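You operate a simulated robot arm through the tools that you are given. There is no shell and no other tool. Be economical: measure what you need, move in short steps, check, and stop when the job is done.

You run a simulated robot arm. Do the job below in one go: nothing can be reset, and whatever is moved stays where it is left.

TASK
Switch on the desk gauge and zero it on the 19.50 block.
Fine: leave that block under the probe; don't press save; leave the limit dial as it is.

The check looks at the end state, three seconds after you hand in, the way a careful person would. Anything else that was tipped, shoved, dropped, spilled or broken makes it a failure.

THE ROBOT
A 7-joint arm with a two-finger parallel gripper, fixed in place. Base frame: the origin is at the foot of the arm, x ahead of it, y to its left, z up; the work surface is at about z = 0.76. Readings come in m, degrees, newtons and seconds.
With the tool pointing down near the work surface it reaches from about 0.3 to 0.7 m from the base axis. Its first joint turns from -66.0 to 66.0 degrees. Payload 1.57 kg.
Tool frame: the origin (TCP) lies between the finger pads and is the grasp point; the fingertips stand 0.03 m ahead of it; z points along the fingers, y is the line along which they close. Largest opening 0.11 m; finger width 0.024, thickness 0.012; the body of the gripper, 0.048 by 0.112 m, starts 0.078 m behind the TCP.
Orientation is told as [roll, pitch, yaw] about the base's x, y, z axes, in that order, counted from this pose: with the fingers straight down and closing along the base's y, the tool's x points along the base's -x, its y along +y and its z along -z.

THE INTERFACE
- The arm moves only by the tool arm_command. Its argument "series" is a list of rows, each an object of numbers (a shift or turn left out is 0, a gripper value left out holds the last): "dx", "dy", "dz": the shift along the base's x, y, z in m; "rx", "ry", "rz": the turn, a rotation vector about the base's x, y, z in degrees; "hand": the opening, from 0 (shut) to 1 (fully open). In form: [{"dx": .., "dy": .., "dz": .., "rx": .., "ry": .., "rz": .., "hand": ..}, ...]. A call has 1 to 8 rows; each row is the pose to reach, as a shift and turn from the pose commanded when the call began. A row lasts 0.2 s, in which the tool goes at most 0.05 m and 8.6 degrees; a call with a longer step from one row to the next is refused whole, and so is a gripper value outside its range. Where a pose cannot be reached the arm comes as near as it can. A force on the tool above 50 N (or 10 N above the force at the start of the call, whichever is more), or a blocked arm, ends the call early, and 0.2 s more pass. The fingers move at their own pace (about 0.108 m/s each) and stop on an object; they squeeze with about 39 N. The grip force told is the motor's: it shows also when the fingers shut on nothing. Time passes only in rows, and 0.2 s behind the last, so rows that repeat a pose let the fingers close. It gives the time, the measured TCP pose, the force on the tool (base axes), the opening and the grip force at its end, in the units of the frame above (readings bear some noise).
- Cameras (640 x 400 px; columns grow to the right, rows downward): "scene" is fixed at [0.1693, -0.3952, 1.407]; the picture's right is [0.73, -0.68, 0.00], its down [-0.38, -0.40, -0.84] and it looks along [0.57, 0.61, -0.55] (base axes); focal length 316 px, centre (320, 200). "wrist" rides on the gripper at [0.07, 0.016, -0.141] in the tool frame; the picture's right is [-0.23, 0.97, 0.00], its down [-0.85, -0.20, -0.48] and it looks along [-0.47, -0.11, 0.88] (tool axes); focal length 222 px, centre (320, 200).
- capture(camera): a new picture of that camera. It takes no simulated time.
- pixel_to_xyz(camera, pixels): for up to 12 pixels [column, row] of the newest picture of that camera ("zoom" is the newest enlarged one), the place [x, y, z] in the base frame of the surface seen there, good to about 0.002 m. It takes no simulated time.
- zoom(camera, box): a new picture of the part [left, top, right, bottom] of that camera's present view, enlarged. It takes no simulated time.
- hand_in(): hands the job in; it is judged then, once.

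Go step by step. Measure first, check grasps and placings, and put right what went wrong. The budget is 80 turns and 46 pictures, counting those below and the enlarged ones. Unless the task says otherwise, let go and move clear before handing in, and close with one line.

The tools are called after ">>>" by a JSON object that holds its "name" and its "arguments". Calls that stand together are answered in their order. arm_command: Moves the arm, as the interface text tells. Its arguments: {"type":"object","properties":{"series":{"type":"array","items":{"type":"object","properties":{"dx":{"type":"number"},"dy":{"type":"number"},"dz":{"type":"number"},"rx":{"type":"number"},"ry":{"type":"number"},"rz":{"type":"number"},"hand":{"type":"number"}}}}},"required":["series"]} The other tools are called the same way: capture (camera) takes a picture; pixel_to_xyz (camera, pixels) gives the place of the surface under pixels of a picture; zoom (camera, box) takes an enlarged picture of a part of a camera's view; hand_in () hands the job in.

At the start:

```text
t: 0.0
tcp_pos: [0.4747, 0.0716, 1.2092]
tcp_rot: [0.0, 0.1, -0.1]
ft_force: [0.2, -0.2, -0.4]
gripper_width: 0.11
gripper_force: 0.1
```

scene: 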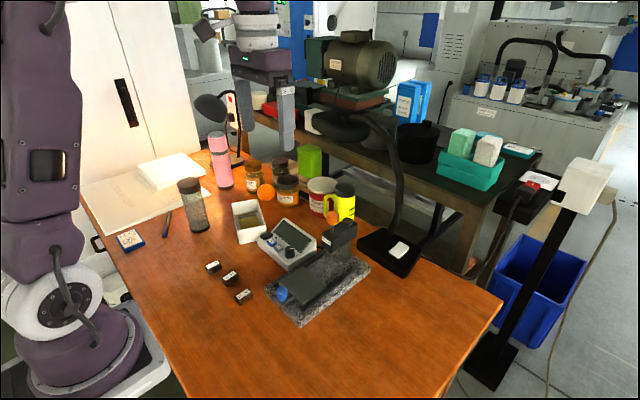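
wrist: 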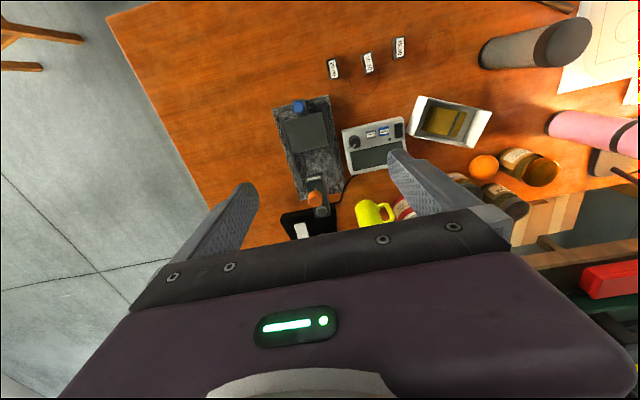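

The scene shows the gauge readout box near (287,243), a granite stand near (320,285) and three labelled blocks near (213,267), (230,278), (243,296). I'll zoom in to read the details.

>>> {"name": "zoom", "arguments": {"camera": "scene", "box": [190, 200, 390, 325]}}

>>> {"name": "zoom", "arguments": {"camera": "wrist", "box": [260, 30, 420, 130]}}

>>> {"name": "zoom", "arguments": {"camera": "wrist", "box": [260, 80, 420, 240]}}

```text
3.20 times, centred on (290, 262) of scene
```

zoom: 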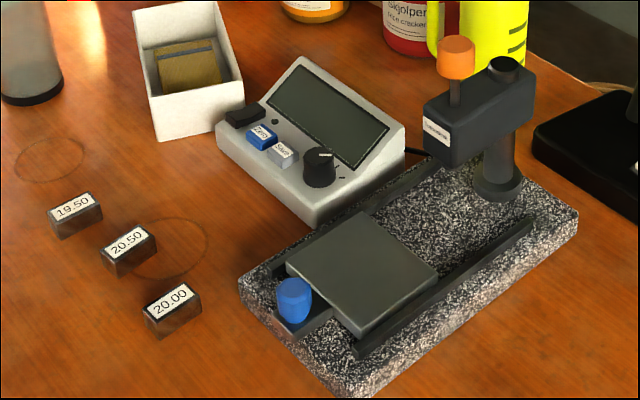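

```text
4.00 times, centred on (340, 80) of wrist
```

zoom: 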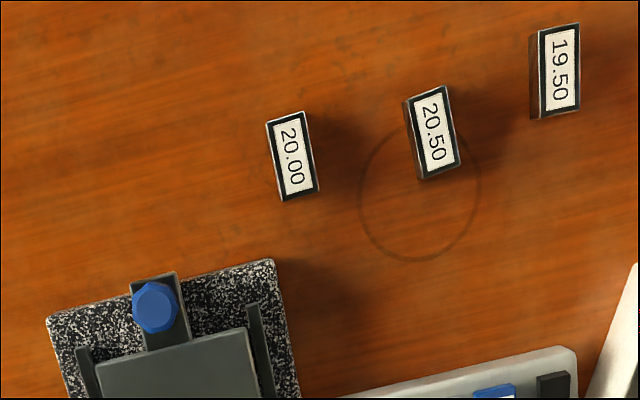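

```text
2.50 times, centred on (340, 160) of wrist
```

zoom: 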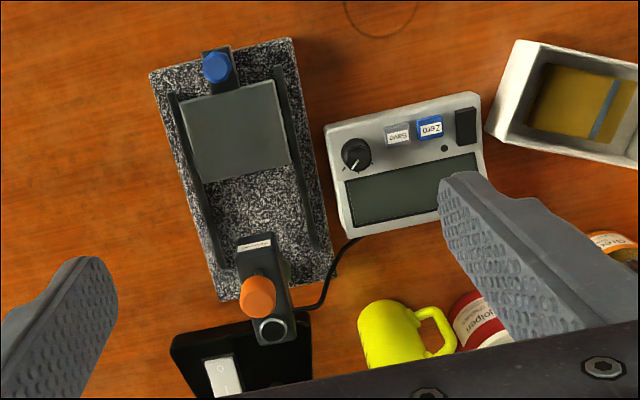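

The blocks are identified: 19.50 is the leftmost in the scene. The readout has a black key, blue Zero, grey Save and a dial; the slide table has a blue knob and the probe arm an orange one. Next I measure them.

>>> {"name": "pixel_to_xyz", "arguments": {"camera": "zoom", "pixels": [[217, 66], [185, 102], [275, 80], [290, 160], [197, 182], [256, 297], [255, 243], [272, 330], [398, 135], [430, 128], [465, 125], [356, 153]]}}

>>> {"name": "pixel_to_xyz", "arguments": {"camera": "scene", "pixels": [[213, 265], [230, 275], [243, 293], [332, 213], [325, 238], [282, 291], [300, 285], [267, 235], [272, 242], [278, 248], [290, 252], [345, 220]]}}

```text
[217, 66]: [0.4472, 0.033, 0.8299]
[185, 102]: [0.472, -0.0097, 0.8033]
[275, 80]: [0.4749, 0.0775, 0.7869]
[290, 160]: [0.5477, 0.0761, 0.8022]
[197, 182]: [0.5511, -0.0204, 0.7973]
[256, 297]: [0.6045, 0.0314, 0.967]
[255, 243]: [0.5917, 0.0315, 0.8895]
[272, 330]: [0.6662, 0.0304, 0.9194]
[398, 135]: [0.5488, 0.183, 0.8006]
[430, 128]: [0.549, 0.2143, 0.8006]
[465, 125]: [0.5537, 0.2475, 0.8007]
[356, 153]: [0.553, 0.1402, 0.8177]
```

```text
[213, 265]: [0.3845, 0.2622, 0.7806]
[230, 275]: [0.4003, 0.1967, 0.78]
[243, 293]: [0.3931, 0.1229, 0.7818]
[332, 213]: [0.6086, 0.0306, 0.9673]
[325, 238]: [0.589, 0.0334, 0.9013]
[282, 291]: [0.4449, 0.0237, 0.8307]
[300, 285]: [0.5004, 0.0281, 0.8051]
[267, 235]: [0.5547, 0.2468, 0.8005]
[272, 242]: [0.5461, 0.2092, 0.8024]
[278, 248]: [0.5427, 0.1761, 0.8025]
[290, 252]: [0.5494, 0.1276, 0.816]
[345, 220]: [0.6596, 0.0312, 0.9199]
```

Block tops are at z≈0.780 and the slide table at z≈0.803. I need a closer look at the probe and the readout.

>>> {"name": "zoom", "arguments": {"camera": "scene", "box": [290, 200, 370, 250]}}

>>> {"name": "zoom", "arguments": {"camera": "scene", "box": [250, 210, 330, 260]}}

>>> {"name": "zoom", "arguments": {"camera": "scene", "box": [260, 245, 340, 295]}}

```text
8.00 times, centred on (330, 225) of scene
```

zoom: 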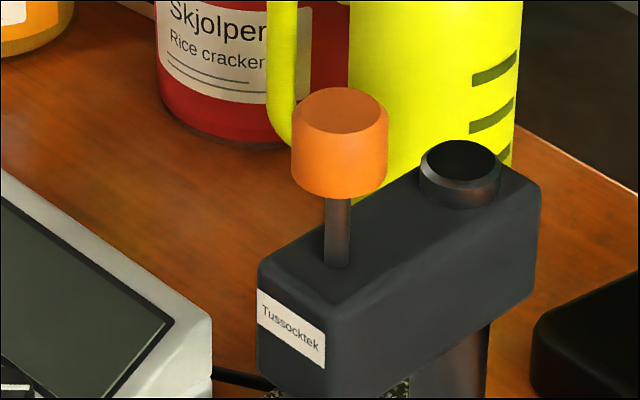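

```text
8.00 times, centred on (290, 235) of scene
```

zoom: 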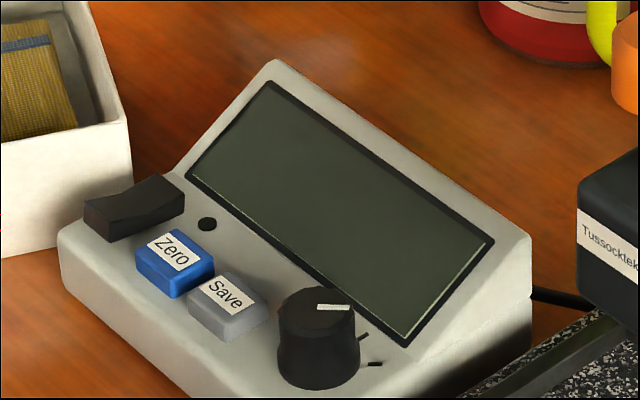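

```text
8.00 times, centred on (300, 270) of scene
```

zoom: 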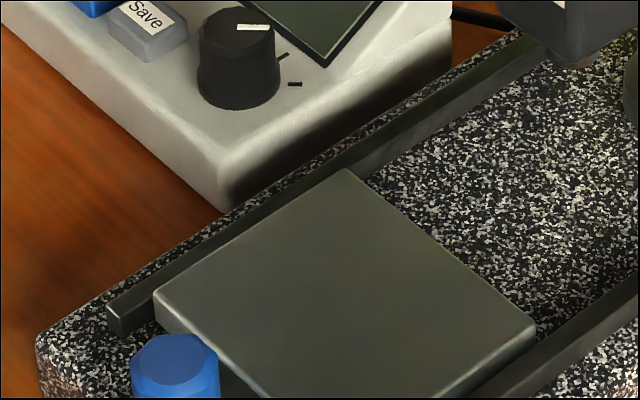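

The black rocker (zoom (135,205)) seems to be raised at its far (+x) end and the LED dot is dark. I move closer above it with the fingers shut and look.

>>> {"name": "arm_command", "arguments": {"series": [{"dx": -0.006, "dy": 0.028, "dz": -0.035, "hand": 0}, {"dx": -0.012, "dy": 0.056, "dz": -0.07, "hand": 0}, {"dx": -0.018, "dy": 0.084, "dz": -0.105, "hand": 0}, {"dx": -0.024, "dy": 0.112, "dz": -0.14, "hand": 0}, {"dx": -0.03, "dy": 0.14, "dz": -0.175, "hand": 0}, {"dx": -0.035, "dy": 0.17, "dz": -0.21, "hand": 0}, {"dx": -0.035, "dy": 0.17, "dz": -0.21, "hand": 0}]}}

>>> {"name": "capture", "arguments": {"camera": "wrist"}}

```text
t: 1.6
tcp_pos: [0.4392, 0.2406, 0.9982]
tcp_rot: [0.1, 0.0, 0.0]
ft_force: [0.3, -0.5, -0.1]
gripper_width: 0.0001
gripper_force: 21.4
```

```text
37 pictures are left
```

wrist: 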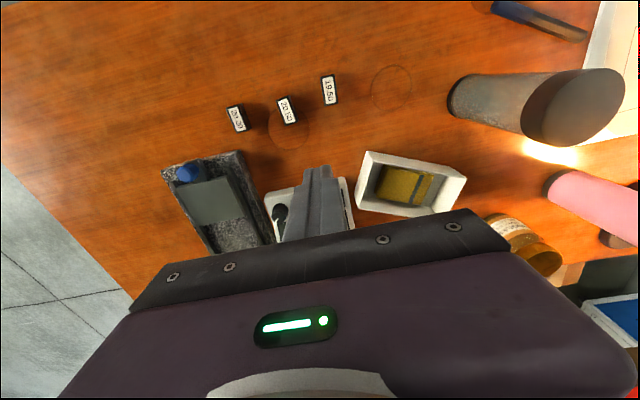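

The closed fingers hide the readout here, so I use an enlarged scene view to get the rocker's shape.

>>> {"name": "zoom", "arguments": {"camera": "scene", "box": [254, 226, 286, 246]}}

```text
16.00 times, centred on (270, 236) of scene
```

zoom: 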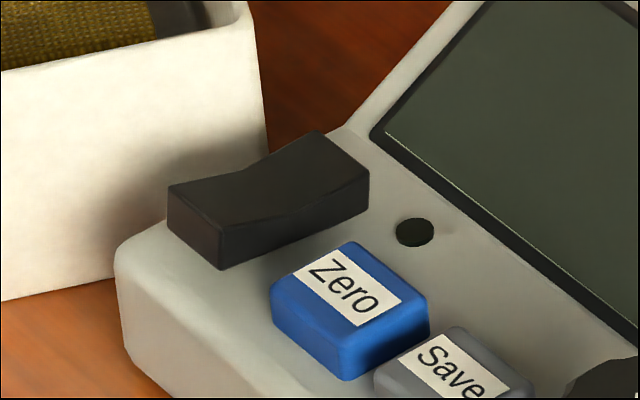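

>>> {"name": "pixel_to_xyz", "arguments": {"camera": "zoom", "pixels": [[180, 190], [222, 225], [205, 205], [265, 190], [318, 140], [355, 180], [325, 165], [350, 250], [420, 295], [290, 285], [350, 285], [345, 315]]}}

```text
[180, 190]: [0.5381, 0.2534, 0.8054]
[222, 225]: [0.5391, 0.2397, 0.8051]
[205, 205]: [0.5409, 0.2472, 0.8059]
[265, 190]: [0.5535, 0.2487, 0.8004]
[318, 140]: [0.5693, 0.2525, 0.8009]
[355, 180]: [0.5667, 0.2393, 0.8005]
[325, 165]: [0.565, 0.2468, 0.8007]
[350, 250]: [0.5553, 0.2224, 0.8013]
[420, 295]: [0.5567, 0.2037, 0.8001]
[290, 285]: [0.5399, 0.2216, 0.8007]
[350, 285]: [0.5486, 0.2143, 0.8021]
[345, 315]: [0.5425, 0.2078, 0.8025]
```

The rocker's near end (x≈0.540) stands about 5 mm higher than the far end, so the near end is the one to press. I line up above x=0.534, y=0.247, staying clear of Zero (y<0.223).

>>> {"name": "arm_command", "arguments": {"series": [{"dx": 0.045, "dy": 0.003, "dz": -0.02}, {"dx": 0.088, "dy": 0.006, "dz": -0.04}, {"dx": 0.095, "dy": 0.0065, "dz": -0.085}, {"dx": 0.095, "dy": 0.0065, "dz": -0.13}, {"dx": 0.095, "dy": 0.0065, "dz": -0.147}, {"dx": 0.095, "dy": 0.0065, "dz": -0.147}]}}

>>> {"name": "zoom", "arguments": {"camera": "scene", "box": [240, 200, 320, 250]}}

```text
t: 3.0
tcp_pos: [0.5358, 0.2489, 0.8517]
tcp_rot: [0.1, 0.0, 0.0]
ft_force: [-0.2, 0.2, 0.3]
gripper_width: 0.0
gripper_force: 21.1
```

```text
8.00 times, centred on (280, 225) of scene
```

zoom: 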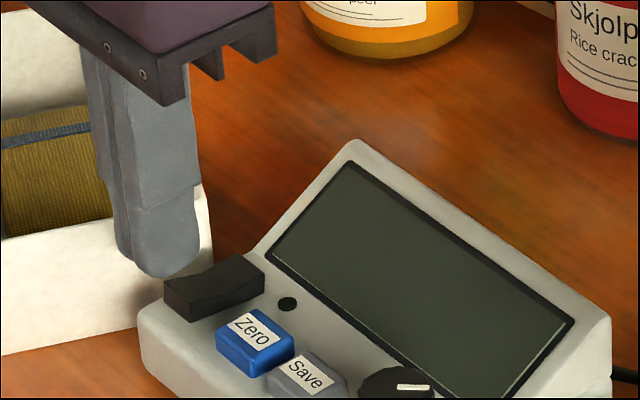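

The fingertip hangs above the near end of the rocker, well clear of Zero. I press down in small steps and come back up.

>>> {"name": "arm_command", "arguments": {"series": [{"dz": -0.01}, {"dz": -0.014}, {"dz": -0.017}, {"dz": -0.019}, {"dz": -0.021}, {"dz": -0.022}]}}

>>> {"name": "zoom", "arguments": {"camera": "scene", "box": [240, 200, 320, 250]}}

```text
t: 4.4
tcp_pos: [0.5348, 0.2462, 0.8312]
tcp_rot: [0.0, -0.1, 0.0]
ft_force: [-11.4, -9.6, 34.3]
gripper_width: 0.0
gripper_force: 21.0
```

```text
8.00 times, centred on (280, 225) of scene
```

zoom: 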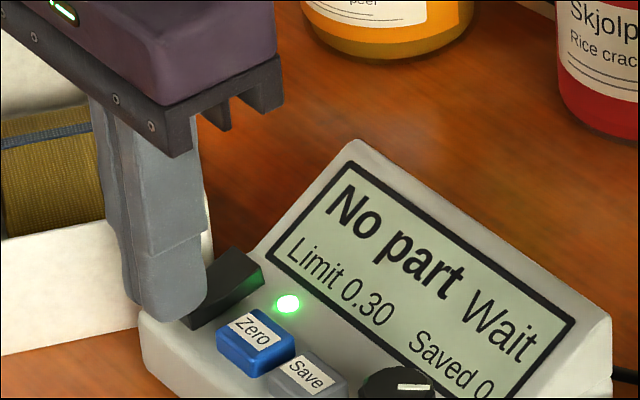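

The gauge is on: green LED, display "No part / Wait, Limit 0.30, Saved 0". I retreat up and return to where the blocks are visible.

>>> {"name": "arm_command", "arguments": {"series": [{"dz": 0.03}, {"dz": 0.075}, {"dx": -0.03, "dz": 0.11}, {"dx": -0.075, "dz": 0.12, "hand": 0.5}, {"dx": -0.12, "dz": 0.12, "hand": 0.5}, {"dx": -0.15, "dz": 0.12, "dy": 0.01, "hand": 0.5}, {"dx": -0.15, "dz": 0.12, "dy": 0.01, "hand": 0.5}]}}

>>> {"name": "capture", "arguments": {"camera": "wrist"}}

>>> {"name": "zoom", "arguments": {"camera": "scene", "box": [200, 254, 264, 294]}}

```text
t: 6.0
tcp_pos: [0.3832, 0.2572, 0.9512]
tcp_rot: [-0.1, 0.0, 0.1]
ft_force: [-0.2, -0.3, -0.4]
gripper_width: 0.055
gripper_force: 0.0
```

```text
33 pictures are left
```

wrist: 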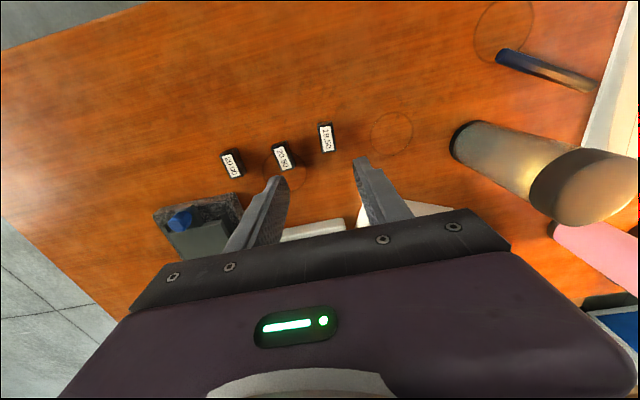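

```text
10.00 times, centred on (232, 274) of scene
```

zoom: 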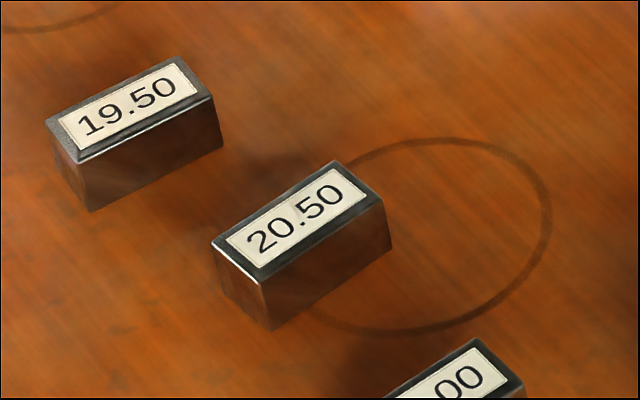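

>>> {"name": "pixel_to_xyz", "arguments": {"camera": "zoom", "pixels": [[50, 122], [82, 157], [178, 62], [208, 97], [130, 108], [87, 205], [220, 145], [218, 243], [262, 280], [337, 165], [380, 200]]}}

>>> {"name": "zoom", "arguments": {"camera": "wrist", "box": [272, 110, 368, 170]}}

```text
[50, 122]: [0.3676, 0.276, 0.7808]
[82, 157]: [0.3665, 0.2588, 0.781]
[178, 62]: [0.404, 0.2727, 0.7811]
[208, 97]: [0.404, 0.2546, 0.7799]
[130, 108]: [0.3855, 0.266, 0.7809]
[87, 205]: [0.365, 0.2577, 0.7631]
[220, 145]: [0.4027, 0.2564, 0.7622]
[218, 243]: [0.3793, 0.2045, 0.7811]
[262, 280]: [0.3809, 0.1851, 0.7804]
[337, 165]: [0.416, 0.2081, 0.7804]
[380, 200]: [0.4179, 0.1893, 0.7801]
```

```text
6.67 times, centred on (320, 140) of wrist
```

zoom: 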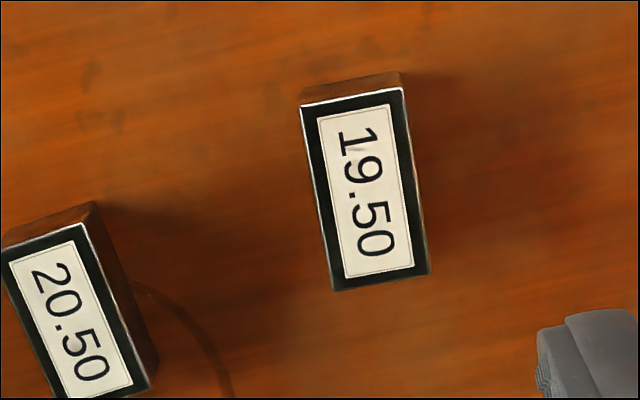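

The 19.50 block is centred at (0.3855, 0.2655), about 37×18 mm, with yaw ≈ −5.5°. Before picking it up I tilt the wrist camera forward in front of the slide to see the probe tip.

>>> {"name": "arm_command", "arguments": {"series": [{"dy": -0.045, "ry": -6, "hand": 1}, {"dy": -0.09, "ry": -13, "hand": 1}, {"dy": -0.135, "ry": -21, "hand": 1}, {"dy": -0.18, "ry": -29, "hand": 1}, {"dy": -0.22, "ry": -36, "hand": 1}, {"dy": -0.225, "dz": -0.02, "ry": -42, "hand": 1}, {"dy": -0.225, "dz": -0.02, "ry": -42, "hand": 1}]}}

>>> {"name": "capture", "arguments": {"camera": "wrist"}}

```text
t: 7.6
tcp_pos: [0.3855, 0.0993, 0.9426]
tcp_rot: [0.2, -25.4, 0.5]
ft_force: [0.2, -0.7, -0.3]
gripper_width: 0.1099
gripper_force: 0.1
out of reach, approached as far as the arm can: row 4, 5, 6, 7
```

```text
30 pictures are left
```

wrist: 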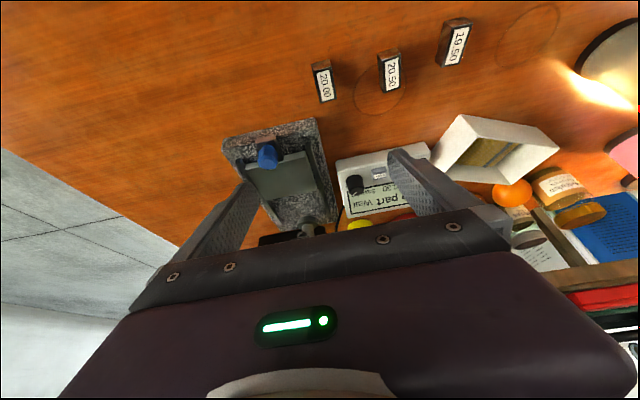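

Only 25° of tilt was reachable, but the stand shows between the fingers around (290,200). I zoom there.

>>> {"name": "zoom", "arguments": {"camera": "wrist", "box": [220, 140, 348, 240]}}

```text
4.00 times, centred on (284, 190) of wrist
```

zoom: 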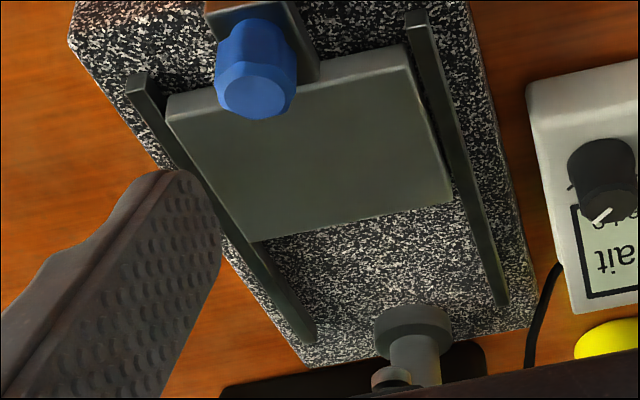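

The rails, slide and column base are visible, and something small at (392,378) may be the probe tip. I measure them.

>>> {"name": "pixel_to_xyz", "arguments": {"camera": "zoom", "pixels": [[390, 376], [400, 385], [415, 325], [415, 360], [138, 85], [305, 330], [418, 20], [500, 295], [175, 115], [405, 60], [445, 195], [255, 235]]}}

```text
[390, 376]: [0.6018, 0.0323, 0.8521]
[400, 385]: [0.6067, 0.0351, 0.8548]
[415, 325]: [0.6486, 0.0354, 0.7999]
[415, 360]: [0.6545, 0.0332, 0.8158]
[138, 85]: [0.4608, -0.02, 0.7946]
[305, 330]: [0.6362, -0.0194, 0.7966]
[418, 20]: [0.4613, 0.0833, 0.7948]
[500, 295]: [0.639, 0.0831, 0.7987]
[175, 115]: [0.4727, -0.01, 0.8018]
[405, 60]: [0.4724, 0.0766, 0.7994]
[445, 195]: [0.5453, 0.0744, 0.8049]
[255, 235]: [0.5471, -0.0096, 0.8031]
```

The stand is square to the base axes, centred on y≈0.032, with the slide spanning x 0.472–0.546. I enlarge the probe tip area further.

>>> {"name": "zoom", "arguments": {"camera": "wrist", "box": [300, 214, 332, 240]}}

>>> {"name": "zoom", "arguments": {"camera": "scene", "box": [305, 230, 353, 260]}}

```text
15.38 times, centred on (316, 227) of wrist
```

zoom: 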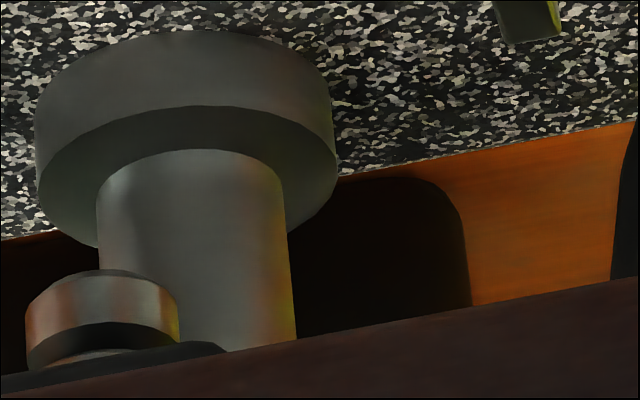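

```text
13.33 times, centred on (329, 245) of scene
```

zoom: 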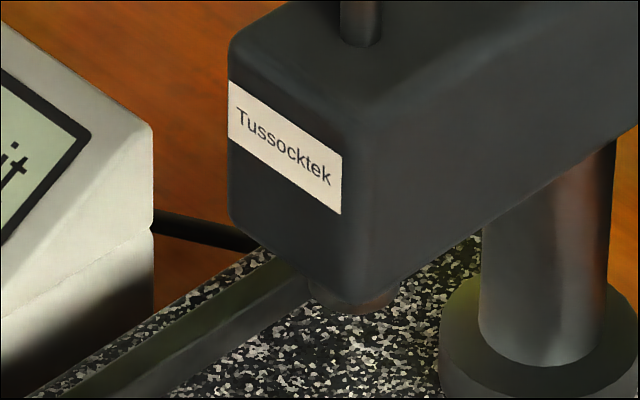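

The wrist zoom shows the probe foot at (100,310), z≈0.85, about 25 mm above where the block top will be, so the orange knob probably has to be lowered onto the block. I go back towards upright and check the pose.

>>> {"name": "arm_command", "arguments": {"series": [{"dy": 0.03, "ry": 8, "dz": 0.01, "hand": 0.5}, {"dy": 0.06, "ry": 16, "dz": 0.01}, {"dy": 0.1, "ry": 24, "dz": 0.01}]}}

```text
t: 8.4
tcp_pos: [0.3827, 0.1971, 0.9523]
tcp_rot: [0.3, -1.3, 0.4]
ft_force: [0.4, -0.2, 0.8]
gripper_width: 0.0549
gripper_force: 0.1
```

The commanded pose followed the measured one, and the tool is nearly upright. I align over the 19.50 block with −5.5° yaw.

>>> {"name": "arm_command", "arguments": {"series": [{"dx": 0.003, "dy": 0.035, "ry": 1.3, "rz": -3, "hand": 0.4}, {"dx": 0.003, "dy": 0.068, "ry": 1.3, "rz": -5.9, "dz": -0.03, "hand": 0.4}, {"dx": 0.003, "dy": 0.068, "ry": 1.3, "rz": -5.9, "dz": -0.075, "hand": 0.4}, {"dx": 0.003, "dy": 0.068, "ry": 1.3, "rz": -5.9, "dz": -0.12, "hand": 0.4}, {"dx": 0.003, "dy": 0.068, "ry": 1.3, "rz": -5.9, "dz": -0.12, "hand": 0.4}]}}

>>> {"name": "capture", "arguments": {"camera": "wrist"}}

>>> {"name": "zoom", "arguments": {"camera": "scene", "box": [180, 234, 260, 284]}}

```text
t: 9.6
tcp_pos: [0.3878, 0.2675, 0.8311]
tcp_rot: [0.4, 0.1, -5.6]
ft_force: [0.9, 0.4, 0.3]
gripper_width: 0.0441
gripper_force: 0.1
```

```text
26 pictures are left
```

wrist: 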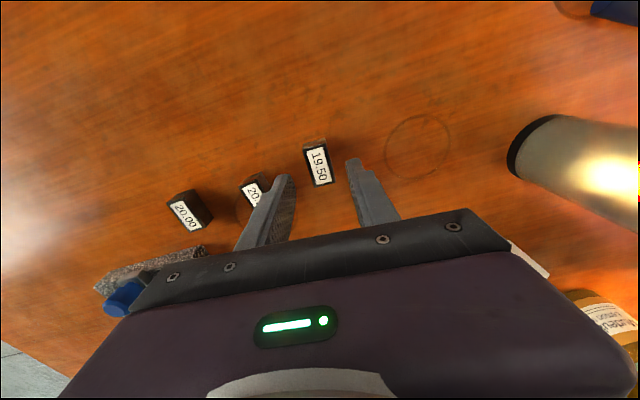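

```text
8.00 times, centred on (220, 259) of scene
```

zoom: 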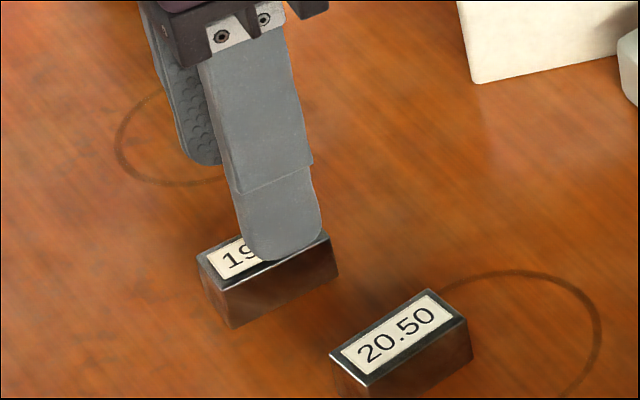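

The open fingers straddle the 19.50 block. I lower to z≈0.795 and close.

>>> {"name": "arm_command", "arguments": {"series": [{"dx": -0.002, "dy": -0.0015, "dz": -0.02}, {"dx": -0.002, "dy": -0.0015, "dz": -0.036}, {"dx": -0.002, "dy": -0.0015, "dz": -0.036, "hand": 0.1}, {"dx": -0.002, "dy": -0.0015, "dz": -0.036, "hand": 0.1}, {"dx": -0.002, "dy": -0.0015, "dz": -0.036, "hand": 0.1}]}}

>>> {"name": "capture", "arguments": {"camera": "wrist"}}

```text
t: 10.8
tcp_pos: [0.3864, 0.2633, 0.7972]
tcp_rot: [0.4, -0.1, -5.4]
ft_force: [1.4, 1.5, 4.4]
gripper_width: 0.0214
gripper_force: 34.4
```

```text
24 pictures are left
```

wrist: 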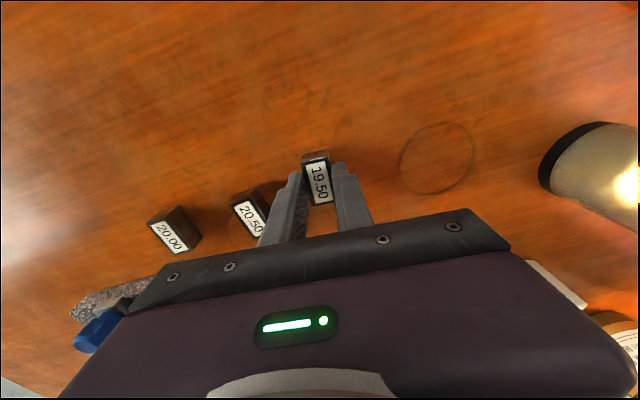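

The block is gripped (width 21 mm, 34 N). I lift it and carry it over the slide, straightening the yaw.

>>> {"name": "arm_command", "arguments": {"series": [{"dz": 0.045}, {"dz": 0.09}, {"dx": 0.02, "dy": -0.035, "dz": 0.115}, {"dx": 0.04, "dy": -0.075, "dz": 0.115, "rz": 2}, {"dx": 0.06, "dy": -0.115, "dz": 0.115, "rz": 4}, {"dx": 0.08, "dy": -0.155, "dz": 0.115, "rz": 5.5}, {"dx": 0.1, "dy": -0.195, "dz": 0.115, "rz": 5.5}, {"dx": 0.122, "dy": -0.231, "dz": 0.115, "rz": 5.5}]}}

>>> {"name": "zoom", "arguments": {"camera": "scene", "box": [230, 200, 358, 280]}}

```text
t: 12.6
tcp_pos: [0.5088, 0.0335, 0.9127]
tcp_rot: [0.4, -0.1, 0.1]
ft_force: [-0.4, -0.4, -0.9]
gripper_width: 0.021
gripper_force: 34.6
```

```text
5.00 times, centred on (294, 240) of scene
```

zoom: 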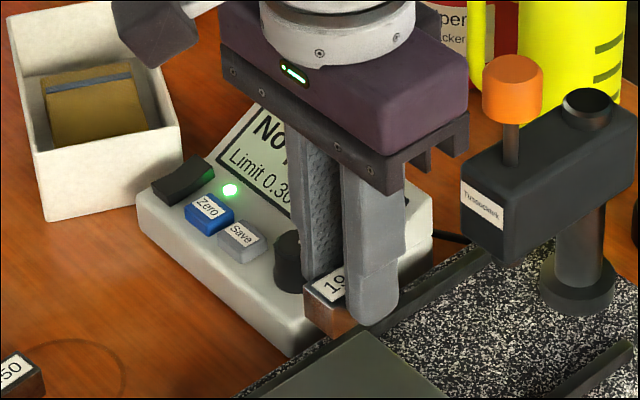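

The block hangs above the slide, and the gripper is clear of the orange knob. I lower it slowly onto the slide.

>>> {"name": "arm_command", "arguments": {"series": [{"dz": -0.04, "dy": -0.001}, {"dz": -0.062, "dy": -0.001}, {"dz": -0.067, "dy": -0.001}, {"dz": -0.0695, "dy": -0.001}, {"dz": -0.071, "dy": -0.001}, {"dz": -0.0725, "dy": -0.001}]}}

>>> {"name": "zoom", "arguments": {"camera": "scene", "box": [260, 230, 356, 290]}}

```text
t: 14.0
tcp_pos: [0.5086, 0.0324, 0.8406]
tcp_rot: [0.3, -0.2, 0.1]
ft_force: [-1.7, 2.0, 28.4]
gripper_width: 0.0214
gripper_force: 34.5
```

```text
6.67 times, centred on (308, 260) of scene
```

zoom: 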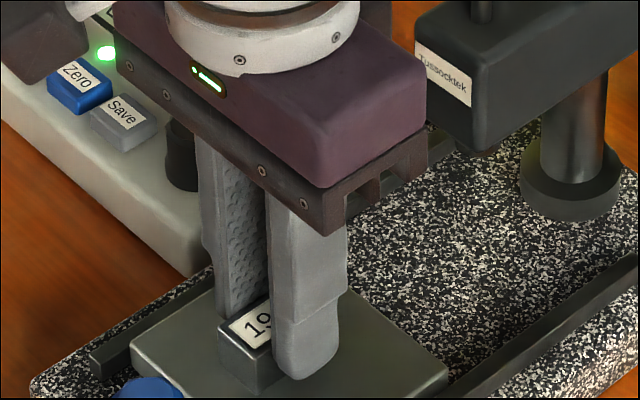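

Contact at 28 N, so the block rests on the slide. I ease off, open, and lift away.

>>> {"name": "arm_command", "arguments": {"series": [{"dz": 0.001}, {"dz": 0.001, "hand": 0.35}, {"dz": 0.001, "hand": 0.35}, {"dz": 0.03, "hand": 0.35}, {"dz": 0.075, "hand": 0.35}, {"dz": 0.12, "dx": -0.03, "hand": 0.35}, {"dz": 0.14, "dx": -0.065, "hand": 0.35}, {"dz": 0.14, "dx": -0.1, "hand": 0.35}]}}

>>> {"name": "zoom", "arguments": {"camera": "scene", "box": [260, 230, 356, 290]}}

```text
refused: row 6 steps farther than a row can; nothing moved
```

```text
6.67 times, centred on (308, 260) of scene
```

zoom: 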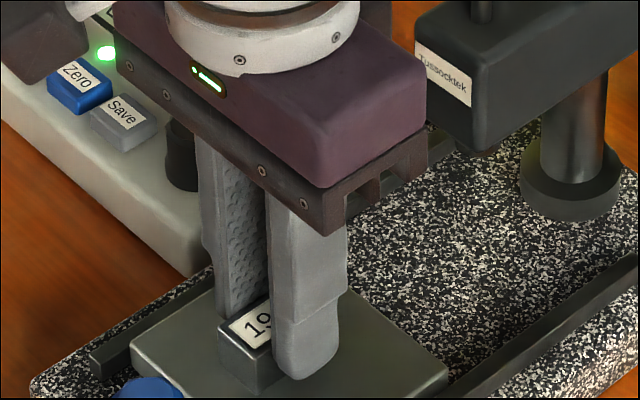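

The call was refused because row 6 stepped too far, and nothing moved. I repeat it with smaller steps.

>>> {"name": "arm_command", "arguments": {"series": [{"dz": 0.001}, {"dz": 0.001, "hand": 0.35}, {"dz": 0.001, "hand": 0.35}, {"dz": 0.03, "hand": 0.35}, {"dz": 0.07, "hand": 0.35}, {"dz": 0.1, "dx": -0.03, "hand": 0.35}, {"dz": 0.12, "dx": -0.07, "hand": 0.35}, {"dz": 0.12, "dx": -0.11, "hand": 0.35}]}}

>>> {"name": "zoom", "arguments": {"camera": "scene", "box": [260, 240, 340, 300]}}

```text
t: 15.8
tcp_pos: [0.3984, 0.0322, 0.9609]
tcp_rot: [0.5, -0.1, -0.1]
ft_force: [0.9, 0.2, 1.0]
gripper_width: 0.0387
gripper_force: 0.1
```

```text
6.67 times, centred on (300, 270) of scene
```

zoom: 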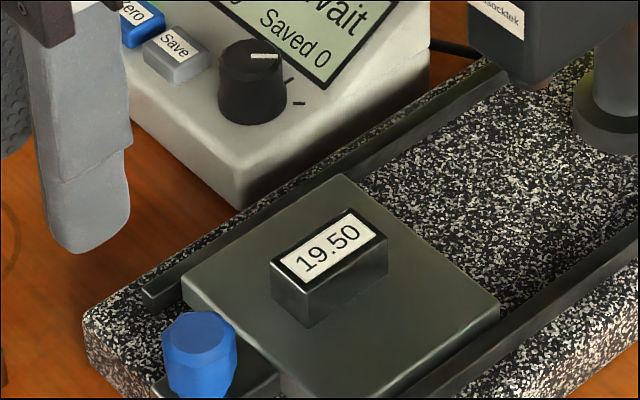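

>>> {"name": "pixel_to_xyz", "arguments": {"camera": "zoom", "pixels": [[273, 265], [308, 290], [348, 210], [386, 240], [330, 250], [200, 330], [200, 350], [235, 335], [165, 335], [200, 380], [240, 290], [260, 385]]}}

```text
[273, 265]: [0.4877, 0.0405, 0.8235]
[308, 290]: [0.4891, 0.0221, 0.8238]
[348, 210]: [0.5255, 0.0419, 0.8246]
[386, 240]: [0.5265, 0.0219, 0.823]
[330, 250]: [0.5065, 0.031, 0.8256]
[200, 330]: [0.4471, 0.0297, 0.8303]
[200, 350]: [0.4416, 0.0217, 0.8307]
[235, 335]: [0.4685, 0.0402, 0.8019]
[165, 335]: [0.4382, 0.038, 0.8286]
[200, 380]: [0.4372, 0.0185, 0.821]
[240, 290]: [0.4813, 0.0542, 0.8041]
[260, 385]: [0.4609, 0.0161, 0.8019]
```

The block sits at (0.507, 0.032), square on the slide. The blue knob is centred near (0.447, 0.031) with its top at z≈0.830; I go down over it with open fingers and grip it.

>>> {"name": "arm_command", "arguments": {"series": [{"dx": 0.045, "dz": -0.005, "hand": 0.4}, {"dx": 0.049, "dy": -0.001, "dz": -0.05}, {"dx": 0.049, "dy": -0.001, "dz": -0.09}, {"dx": 0.049, "dy": -0.001, "dz": -0.115}, {"dx": 0.049, "dy": -0.001, "dz": -0.115, "hand": 0.05}, {"dx": 0.049, "dy": -0.001, "dz": -0.115, "hand": 0.05}, {"dx": 0.049, "dy": -0.001, "dz": -0.115, "hand": 0.05}]}}

>>> {"name": "zoom", "arguments": {"camera": "scene", "box": [240, 240, 336, 300]}}

```text
t: 17.4
tcp_pos: [0.447, 0.0296, 0.8453]
tcp_rot: [0.3, -0.1, -0.1]
ft_force: [-0.4, -27.8, 2.4]
gripper_width: 0.0247
gripper_force: 36.1
```

```text
6.67 times, centred on (288, 270) of scene
```

zoom: 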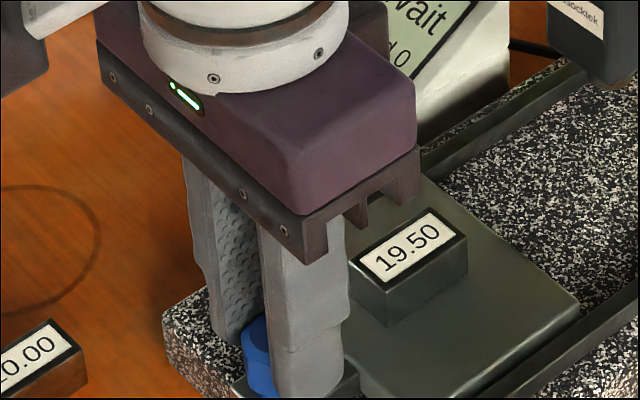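

The knob is gripped, but the side force of −28 N in y means the tool sits too far to −y. I shift +3 mm in y to relieve it and push forward in gentle steps.

>>> {"name": "arm_command", "arguments": {"series": [{"dy": 0.0025}, {"dy": 0.003, "dx": 0.008}, {"dy": 0.003, "dx": 0.02}, {"dy": 0.003, "dx": 0.032}]}}

>>> {"name": "zoom", "arguments": {"camera": "scene", "box": [250, 210, 362, 280]}}

```text
t: 18.4
tcp_pos: [0.4796, 0.0298, 0.8448]
tcp_rot: [0.1, -0.2, -0.2]
ft_force: [-0.7, -41.9, 12.1]
gripper_width: 0.0242
gripper_force: 36.8
```

```text
5.71 times, centred on (306, 245) of scene
```

zoom: 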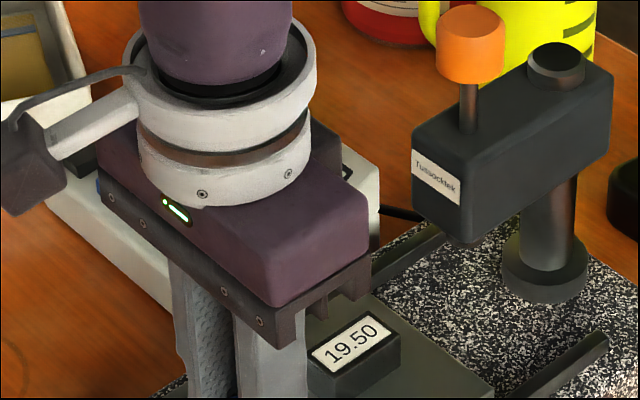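

The slide moves, but the side force grew to −42 N with measured y still at 0.0298, so my correction went the wrong way. I back off −6 mm in y.

>>> {"name": "arm_command", "arguments": {"series": [{"dy": -0.003}, {"dy": -0.006}]}}

```text
t: 19.0
tcp_pos: [0.4801, 0.0301, 0.8455]
tcp_rot: [0.6, -0.2, 0.2]
ft_force: [1.1, -7.4, -10.7]
gripper_width: 0.0244
gripper_force: 36.2
```

Side force is down to −7 N. I continue forward in small steps.

>>> {"name": "arm_command", "arguments": {"series": [{"dy": -0.001, "dx": 0.01}, {"dy": -0.001, "dx": 0.022}, {"dy": -0.001, "dx": 0.034}, {"dy": -0.001, "dx": 0.046}, {"dy": -0.001, "dx": 0.054}, {"dy": -0.001, "dx": 0.06}]}}

>>> {"name": "zoom", "arguments": {"camera": "scene", "box": [250, 200, 378, 280]}}

```text
t: 20.4
tcp_pos: [0.5405, 0.0295, 0.8444]
tcp_rot: [0.6, -0.2, 0.1]
ft_force: [0.4, 31.6, 6.2]
gripper_width: 0.0246
gripper_force: 36.7
```

```text
5.00 times, centred on (314, 240) of scene
```

zoom: 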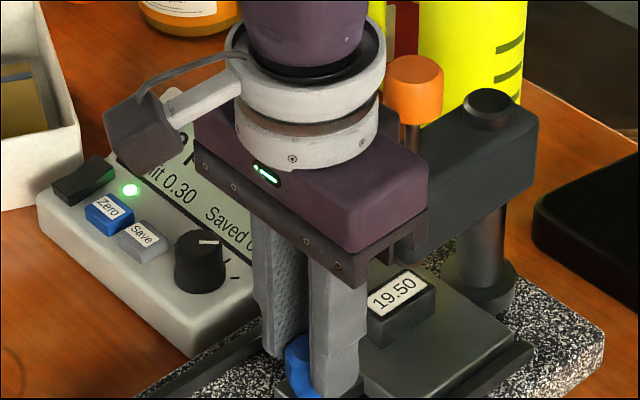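

The slide has moved 93 mm, putting the block at x≈0.600; the probe axis is ≈0.607. I relieve the +32 N side force and inch forward a bit more.

>>> {"name": "arm_command", "arguments": {"series": [{"dy": 0.0035}, {"dy": 0.0035, "dx": 0.003}, {"dy": 0.0035, "dx": 0.0065}]}}

```text
t: 21.2
tcp_pos: [0.5436, 0.0294, 0.8432]
tcp_rot: [0.2, 0.4, -0.1]
ft_force: [-21.2, 9.2, 11.6]
gripper_width: 0.0247
gripper_force: 35.9
```

The x force of −21 N at x=0.5436 shows the slide is at its stop, with the block at x≈0.604. I relax, release, back away in −x and rise.

>>> {"name": "arm_command", "arguments": {"series": [{"dx": -0.003}, {"dx": -0.003, "hand": 0.45}, {"dx": -0.003, "hand": 0.45}, {"dx": -0.003, "dz": 0.02}, {"dx": -0.04, "dz": 0.05}, {"dx": -0.08, "dz": 0.075}, {"dx": -0.11, "dz": 0.11}, {"dx": -0.15, "dz": 0.12}]}}

>>> {"name": "zoom", "arguments": {"camera": "scene", "box": [250, 200, 378, 280]}}

```text
t: 23.0
tcp_pos: [0.3958, 0.0319, 0.9645]
tcp_rot: [0.4, -0.1, 0.0]
ft_force: [0.0, -0.2, -0.6]
gripper_width: 0.0495
gripper_force: 0.1
```

```text
5.00 times, centred on (314, 240) of scene
```

zoom: 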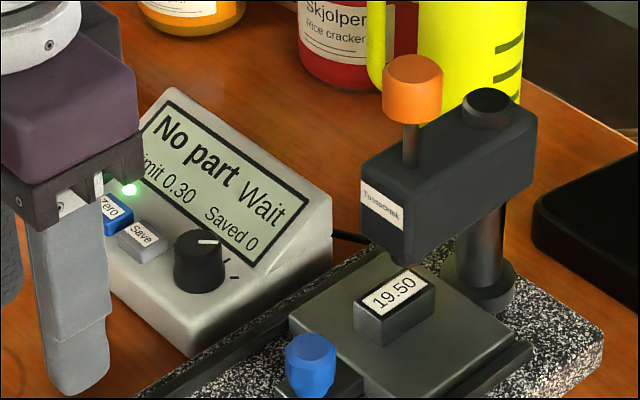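

The slide stayed forward, but the block in the picture (405,300 in zoom) seems a little short of the probe arm. I measure block, slide and knob.

>>> {"name": "pixel_to_xyz", "arguments": {"camera": "zoom", "pixels": [[355, 303], [385, 323], [405, 270], [433, 289], [393, 297], [310, 350], [290, 318], [505, 340], [380, 200], [402, 262], [411, 68], [410, 145]]}}

```text
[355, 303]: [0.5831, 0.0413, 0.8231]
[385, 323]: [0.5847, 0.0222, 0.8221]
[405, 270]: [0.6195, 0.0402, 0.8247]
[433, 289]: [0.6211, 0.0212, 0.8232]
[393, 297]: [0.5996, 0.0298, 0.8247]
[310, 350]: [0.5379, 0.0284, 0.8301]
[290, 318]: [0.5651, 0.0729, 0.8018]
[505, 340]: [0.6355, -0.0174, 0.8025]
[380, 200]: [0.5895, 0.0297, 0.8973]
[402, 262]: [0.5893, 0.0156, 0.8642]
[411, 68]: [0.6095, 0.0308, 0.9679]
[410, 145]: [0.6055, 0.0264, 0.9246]
```

The block spans x 0.583–0.621, centred on y 0.031, so it is under the probe axis (0.608, 0.031). Before going over the orange knob I check where the lamp gooseneck is.

>>> {"name": "capture", "arguments": {"camera": "scene"}}

>>> {"name": "pixel_to_xyz", "arguments": {"camera": "scene", "pixels": [[398, 225], [396, 180], [392, 150], [383, 125], [372, 117], [358, 116], [340, 125], [322, 128], [352, 138]]}}

```text
15 pictures are left
```

scene: 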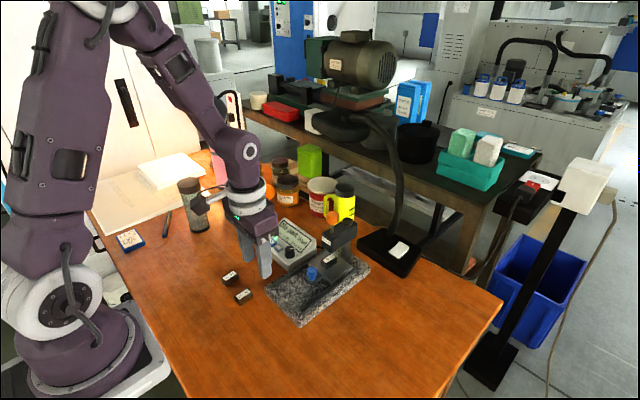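

```text
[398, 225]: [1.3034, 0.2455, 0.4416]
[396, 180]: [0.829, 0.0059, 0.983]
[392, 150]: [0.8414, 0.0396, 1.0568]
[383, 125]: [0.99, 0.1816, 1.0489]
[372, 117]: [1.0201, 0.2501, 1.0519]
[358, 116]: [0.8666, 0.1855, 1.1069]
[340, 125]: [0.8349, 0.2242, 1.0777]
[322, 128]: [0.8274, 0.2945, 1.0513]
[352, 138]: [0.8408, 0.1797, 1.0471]
```

The lamp is at x≥0.82, well clear. I shut the fingers and move above the orange knob.

>>> {"name": "arm_command", "arguments": {"series": [{"dz": 0.045, "hand": 0}, {"dz": 0.085}, {"dx": 0.045, "dz": 0.085}, {"dx": 0.09, "dz": 0.085}, {"dx": 0.135, "dz": 0.085}, {"dx": 0.18, "dz": 0.085}, {"dx": 0.212, "dz": 0.085, "dy": -0.001}, {"dx": 0.212, "dz": 0.055, "dy": -0.001}]}}

>>> {"name": "zoom", "arguments": {"camera": "scene", "box": [270, 180, 398, 280]}}

```text
t: 24.8
tcp_pos: [0.6091, 0.0295, 1.0207]
tcp_rot: [0.4, -0.1, 0.2]
ft_force: [-0.6, -0.8, -0.7]
gripper_width: 0.0
gripper_force: 21.3
```

```text
4.00 times, centred on (334, 230) of scene
```

zoom: 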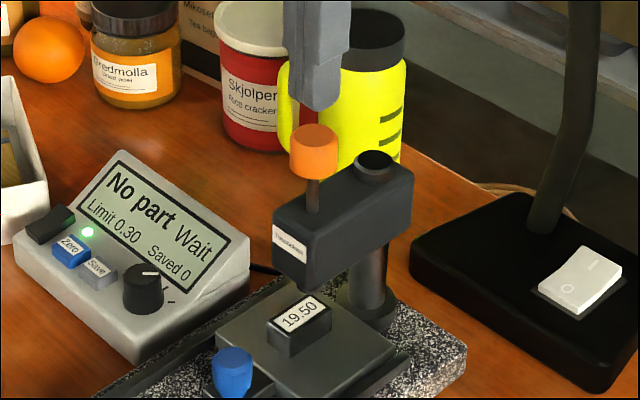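

The fingertips hang over the orange knob. I press down gradually and watch the force.

>>> {"name": "arm_command", "arguments": {"series": [{"dz": -0.018}, {"dz": -0.024}, {"dz": -0.029}, {"dz": -0.034}]}}

```text
t: 25.8
tcp_pos: [0.6089, 0.03, 0.9861]
tcp_rot: [0.4, -0.2, -0.1]
ft_force: [0.7, 0.0, -0.4]
gripper_width: 0.0001
gripper_force: 21.2
```

No force yet at a fingertip height of 0.956, so I check whether the knob is going down.

>>> {"name": "zoom", "arguments": {"camera": "scene", "box": [270, 180, 398, 280]}}

```text
4.00 times, centred on (334, 230) of scene
```

zoom: 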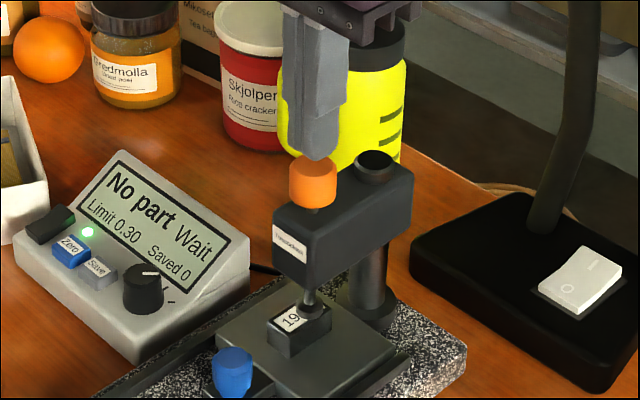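

The knob is moving down and the probe foot is approaching the block. I go on in small steps.

>>> {"name": "arm_command", "arguments": {"series": [{"dz": -0.004}, {"dz": -0.007}, {"dz": -0.01}, {"dz": -0.012}]}}

>>> {"name": "zoom", "arguments": {"camera": "scene", "box": [270, 180, 398, 280]}}

```text
t: 26.8
tcp_pos: [0.6074, 0.0296, 0.9749]
tcp_rot: [0.4, -0.1, -0.1]
ft_force: [-3.7, 0.6, 14.4]
gripper_width: 0.0
gripper_force: 22.0
```

```text
4.00 times, centred on (334, 230) of scene
```

zoom: 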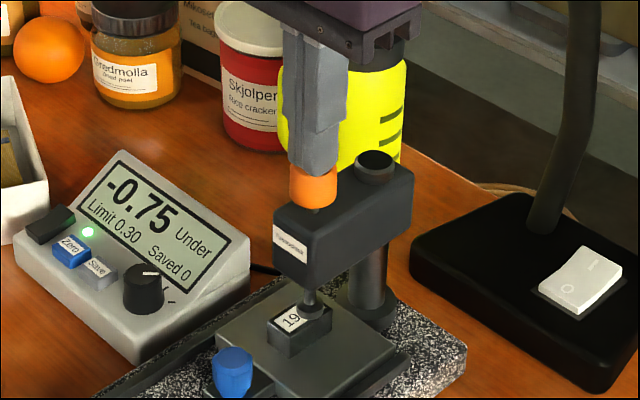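

Contact at 14 N and the display reads −0.75 "Under". I lift straight off and see whether the probe stays down.

>>> {"name": "arm_command", "arguments": {"series": [{"dz": 0.005}, {"dz": 0.03}, {"dz": 0.06}, {"dx": -0.03, "dz": 0.07}, {"dx": -0.06, "dz": 0.07}]}}

>>> {"name": "zoom", "arguments": {"camera": "scene", "box": [250, 190, 378, 290]}}

```text
t: 28.0
tcp_pos: [0.5486, 0.0297, 1.046]
tcp_rot: [0.4, 0.0, 0.2]
ft_force: [0.1, -0.2, 0.4]
gripper_width: 0.0
gripper_force: 21.2
```

```text
4.00 times, centred on (314, 240) of scene
```

zoom: 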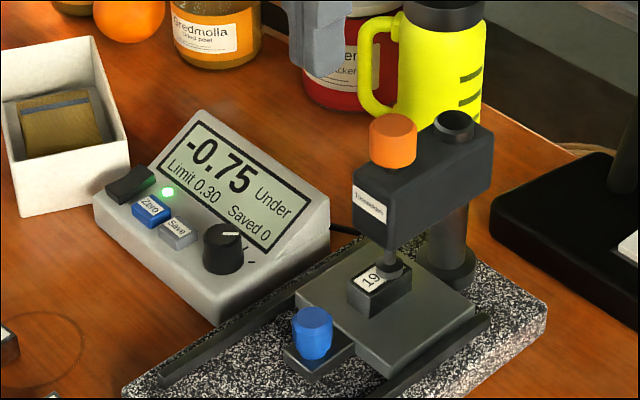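

The probe stays down on the block with −0.75 shown. Now I move above Zero at (0.546, 0.214), leaving a gap to Save (y<0.193) and the rocker (y>0.239).

>>> {"name": "arm_command", "arguments": {"series": [{"dy": 0.045}, {"dy": 0.09}, {"dx": -0.003, "dy": 0.135}, {"dx": -0.003, "dy": 0.175, "dz": -0.02}, {"dx": -0.003, "dy": 0.1845, "dz": -0.065}, {"dx": -0.003, "dy": 0.1845, "dz": -0.11}, {"dx": -0.003, "dy": 0.1845, "dz": -0.155}, {"dx": -0.003, "dy": 0.1845, "dz": -0.195}]}}

>>> {"name": "zoom", "arguments": {"camera": "scene", "box": [240, 200, 320, 250]}}

```text
t: 29.8
tcp_pos: [0.5456, 0.2155, 0.8496]
tcp_rot: [0.4, 0.0, 0.1]
ft_force: [0.6, -0.2, 0.0]
gripper_width: 0.0
gripper_force: 21.7
```

```text
8.00 times, centred on (280, 225) of scene
```

zoom: 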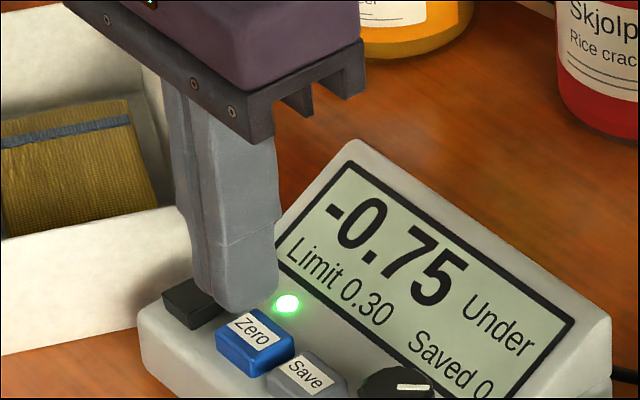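

The fingertip is above Zero and clear of Save and the rocker. I press down slowly.

>>> {"name": "arm_command", "arguments": {"series": [{"dz": -0.01}, {"dz": -0.015}, {"dz": -0.018}, {"dz": -0.02}, {"dz": -0.0215}]}}

>>> {"name": "zoom", "arguments": {"camera": "scene", "box": [240, 200, 320, 250]}}

```text
t: 31.0
tcp_pos: [0.545, 0.214, 0.8274]
tcp_rot: [0.4, -0.1, -0.1]
ft_force: [-0.2, 0.9, 1.6]
gripper_width: 0.0001
gripper_force: 21.0
```

```text
8.00 times, centred on (280, 225) of scene
```

zoom: 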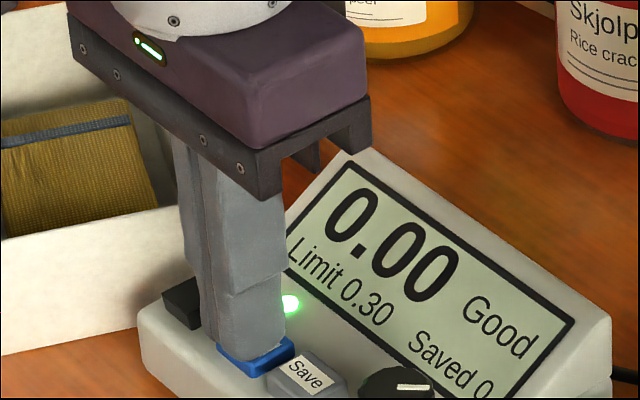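

The display reads 0.00 Good, Saved 0, Limit 0.30. I lift off and retreat, then check the final state.

>>> {"name": "arm_command", "arguments": {"series": [{"dz": 0.02}, {"dz": 0.06}, {"dz": 0.1}, {"dx": -0.03, "dz": 0.13}, {"dx": -0.07, "dz": 0.15}, {"dx": -0.11, "dz": 0.16}]}}

>>> {"name": "zoom", "arguments": {"camera": "scene", "box": [200, 180, 360, 300]}}

```text
t: 32.4
tcp_pos: [0.4344, 0.2146, 0.9886]
tcp_rot: [0.2, -0.1, 0.0]
ft_force: [0.0, -0.3, 0.0]
gripper_width: 0.0
gripper_force: 20.8
```

```text
3.33 times, centred on (280, 240) of scene
```

zoom: 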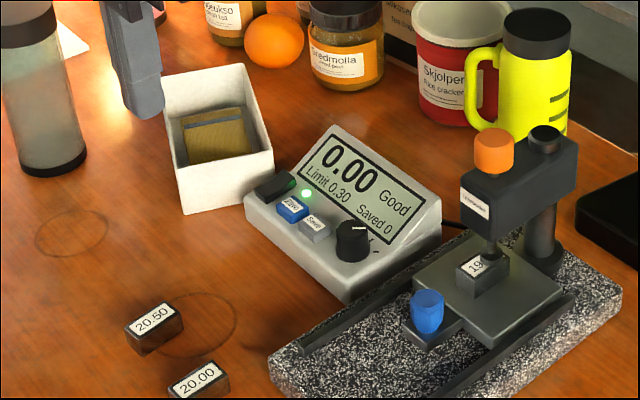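

The display holds at 0.00 Good, the limit is still 0.30 and Saved is 0. The 19.50 block is under the probe and nothing else was disturbed, so I hand in.

>>> {"name": "hand_in", "arguments": {}}

```text
The job is handed in.
```

The gauge is on and zeroed on the 19.50 block (display 0.00 Good), with that block still under the probe, Save not pressed and the limit dial unchanged at 0.30.
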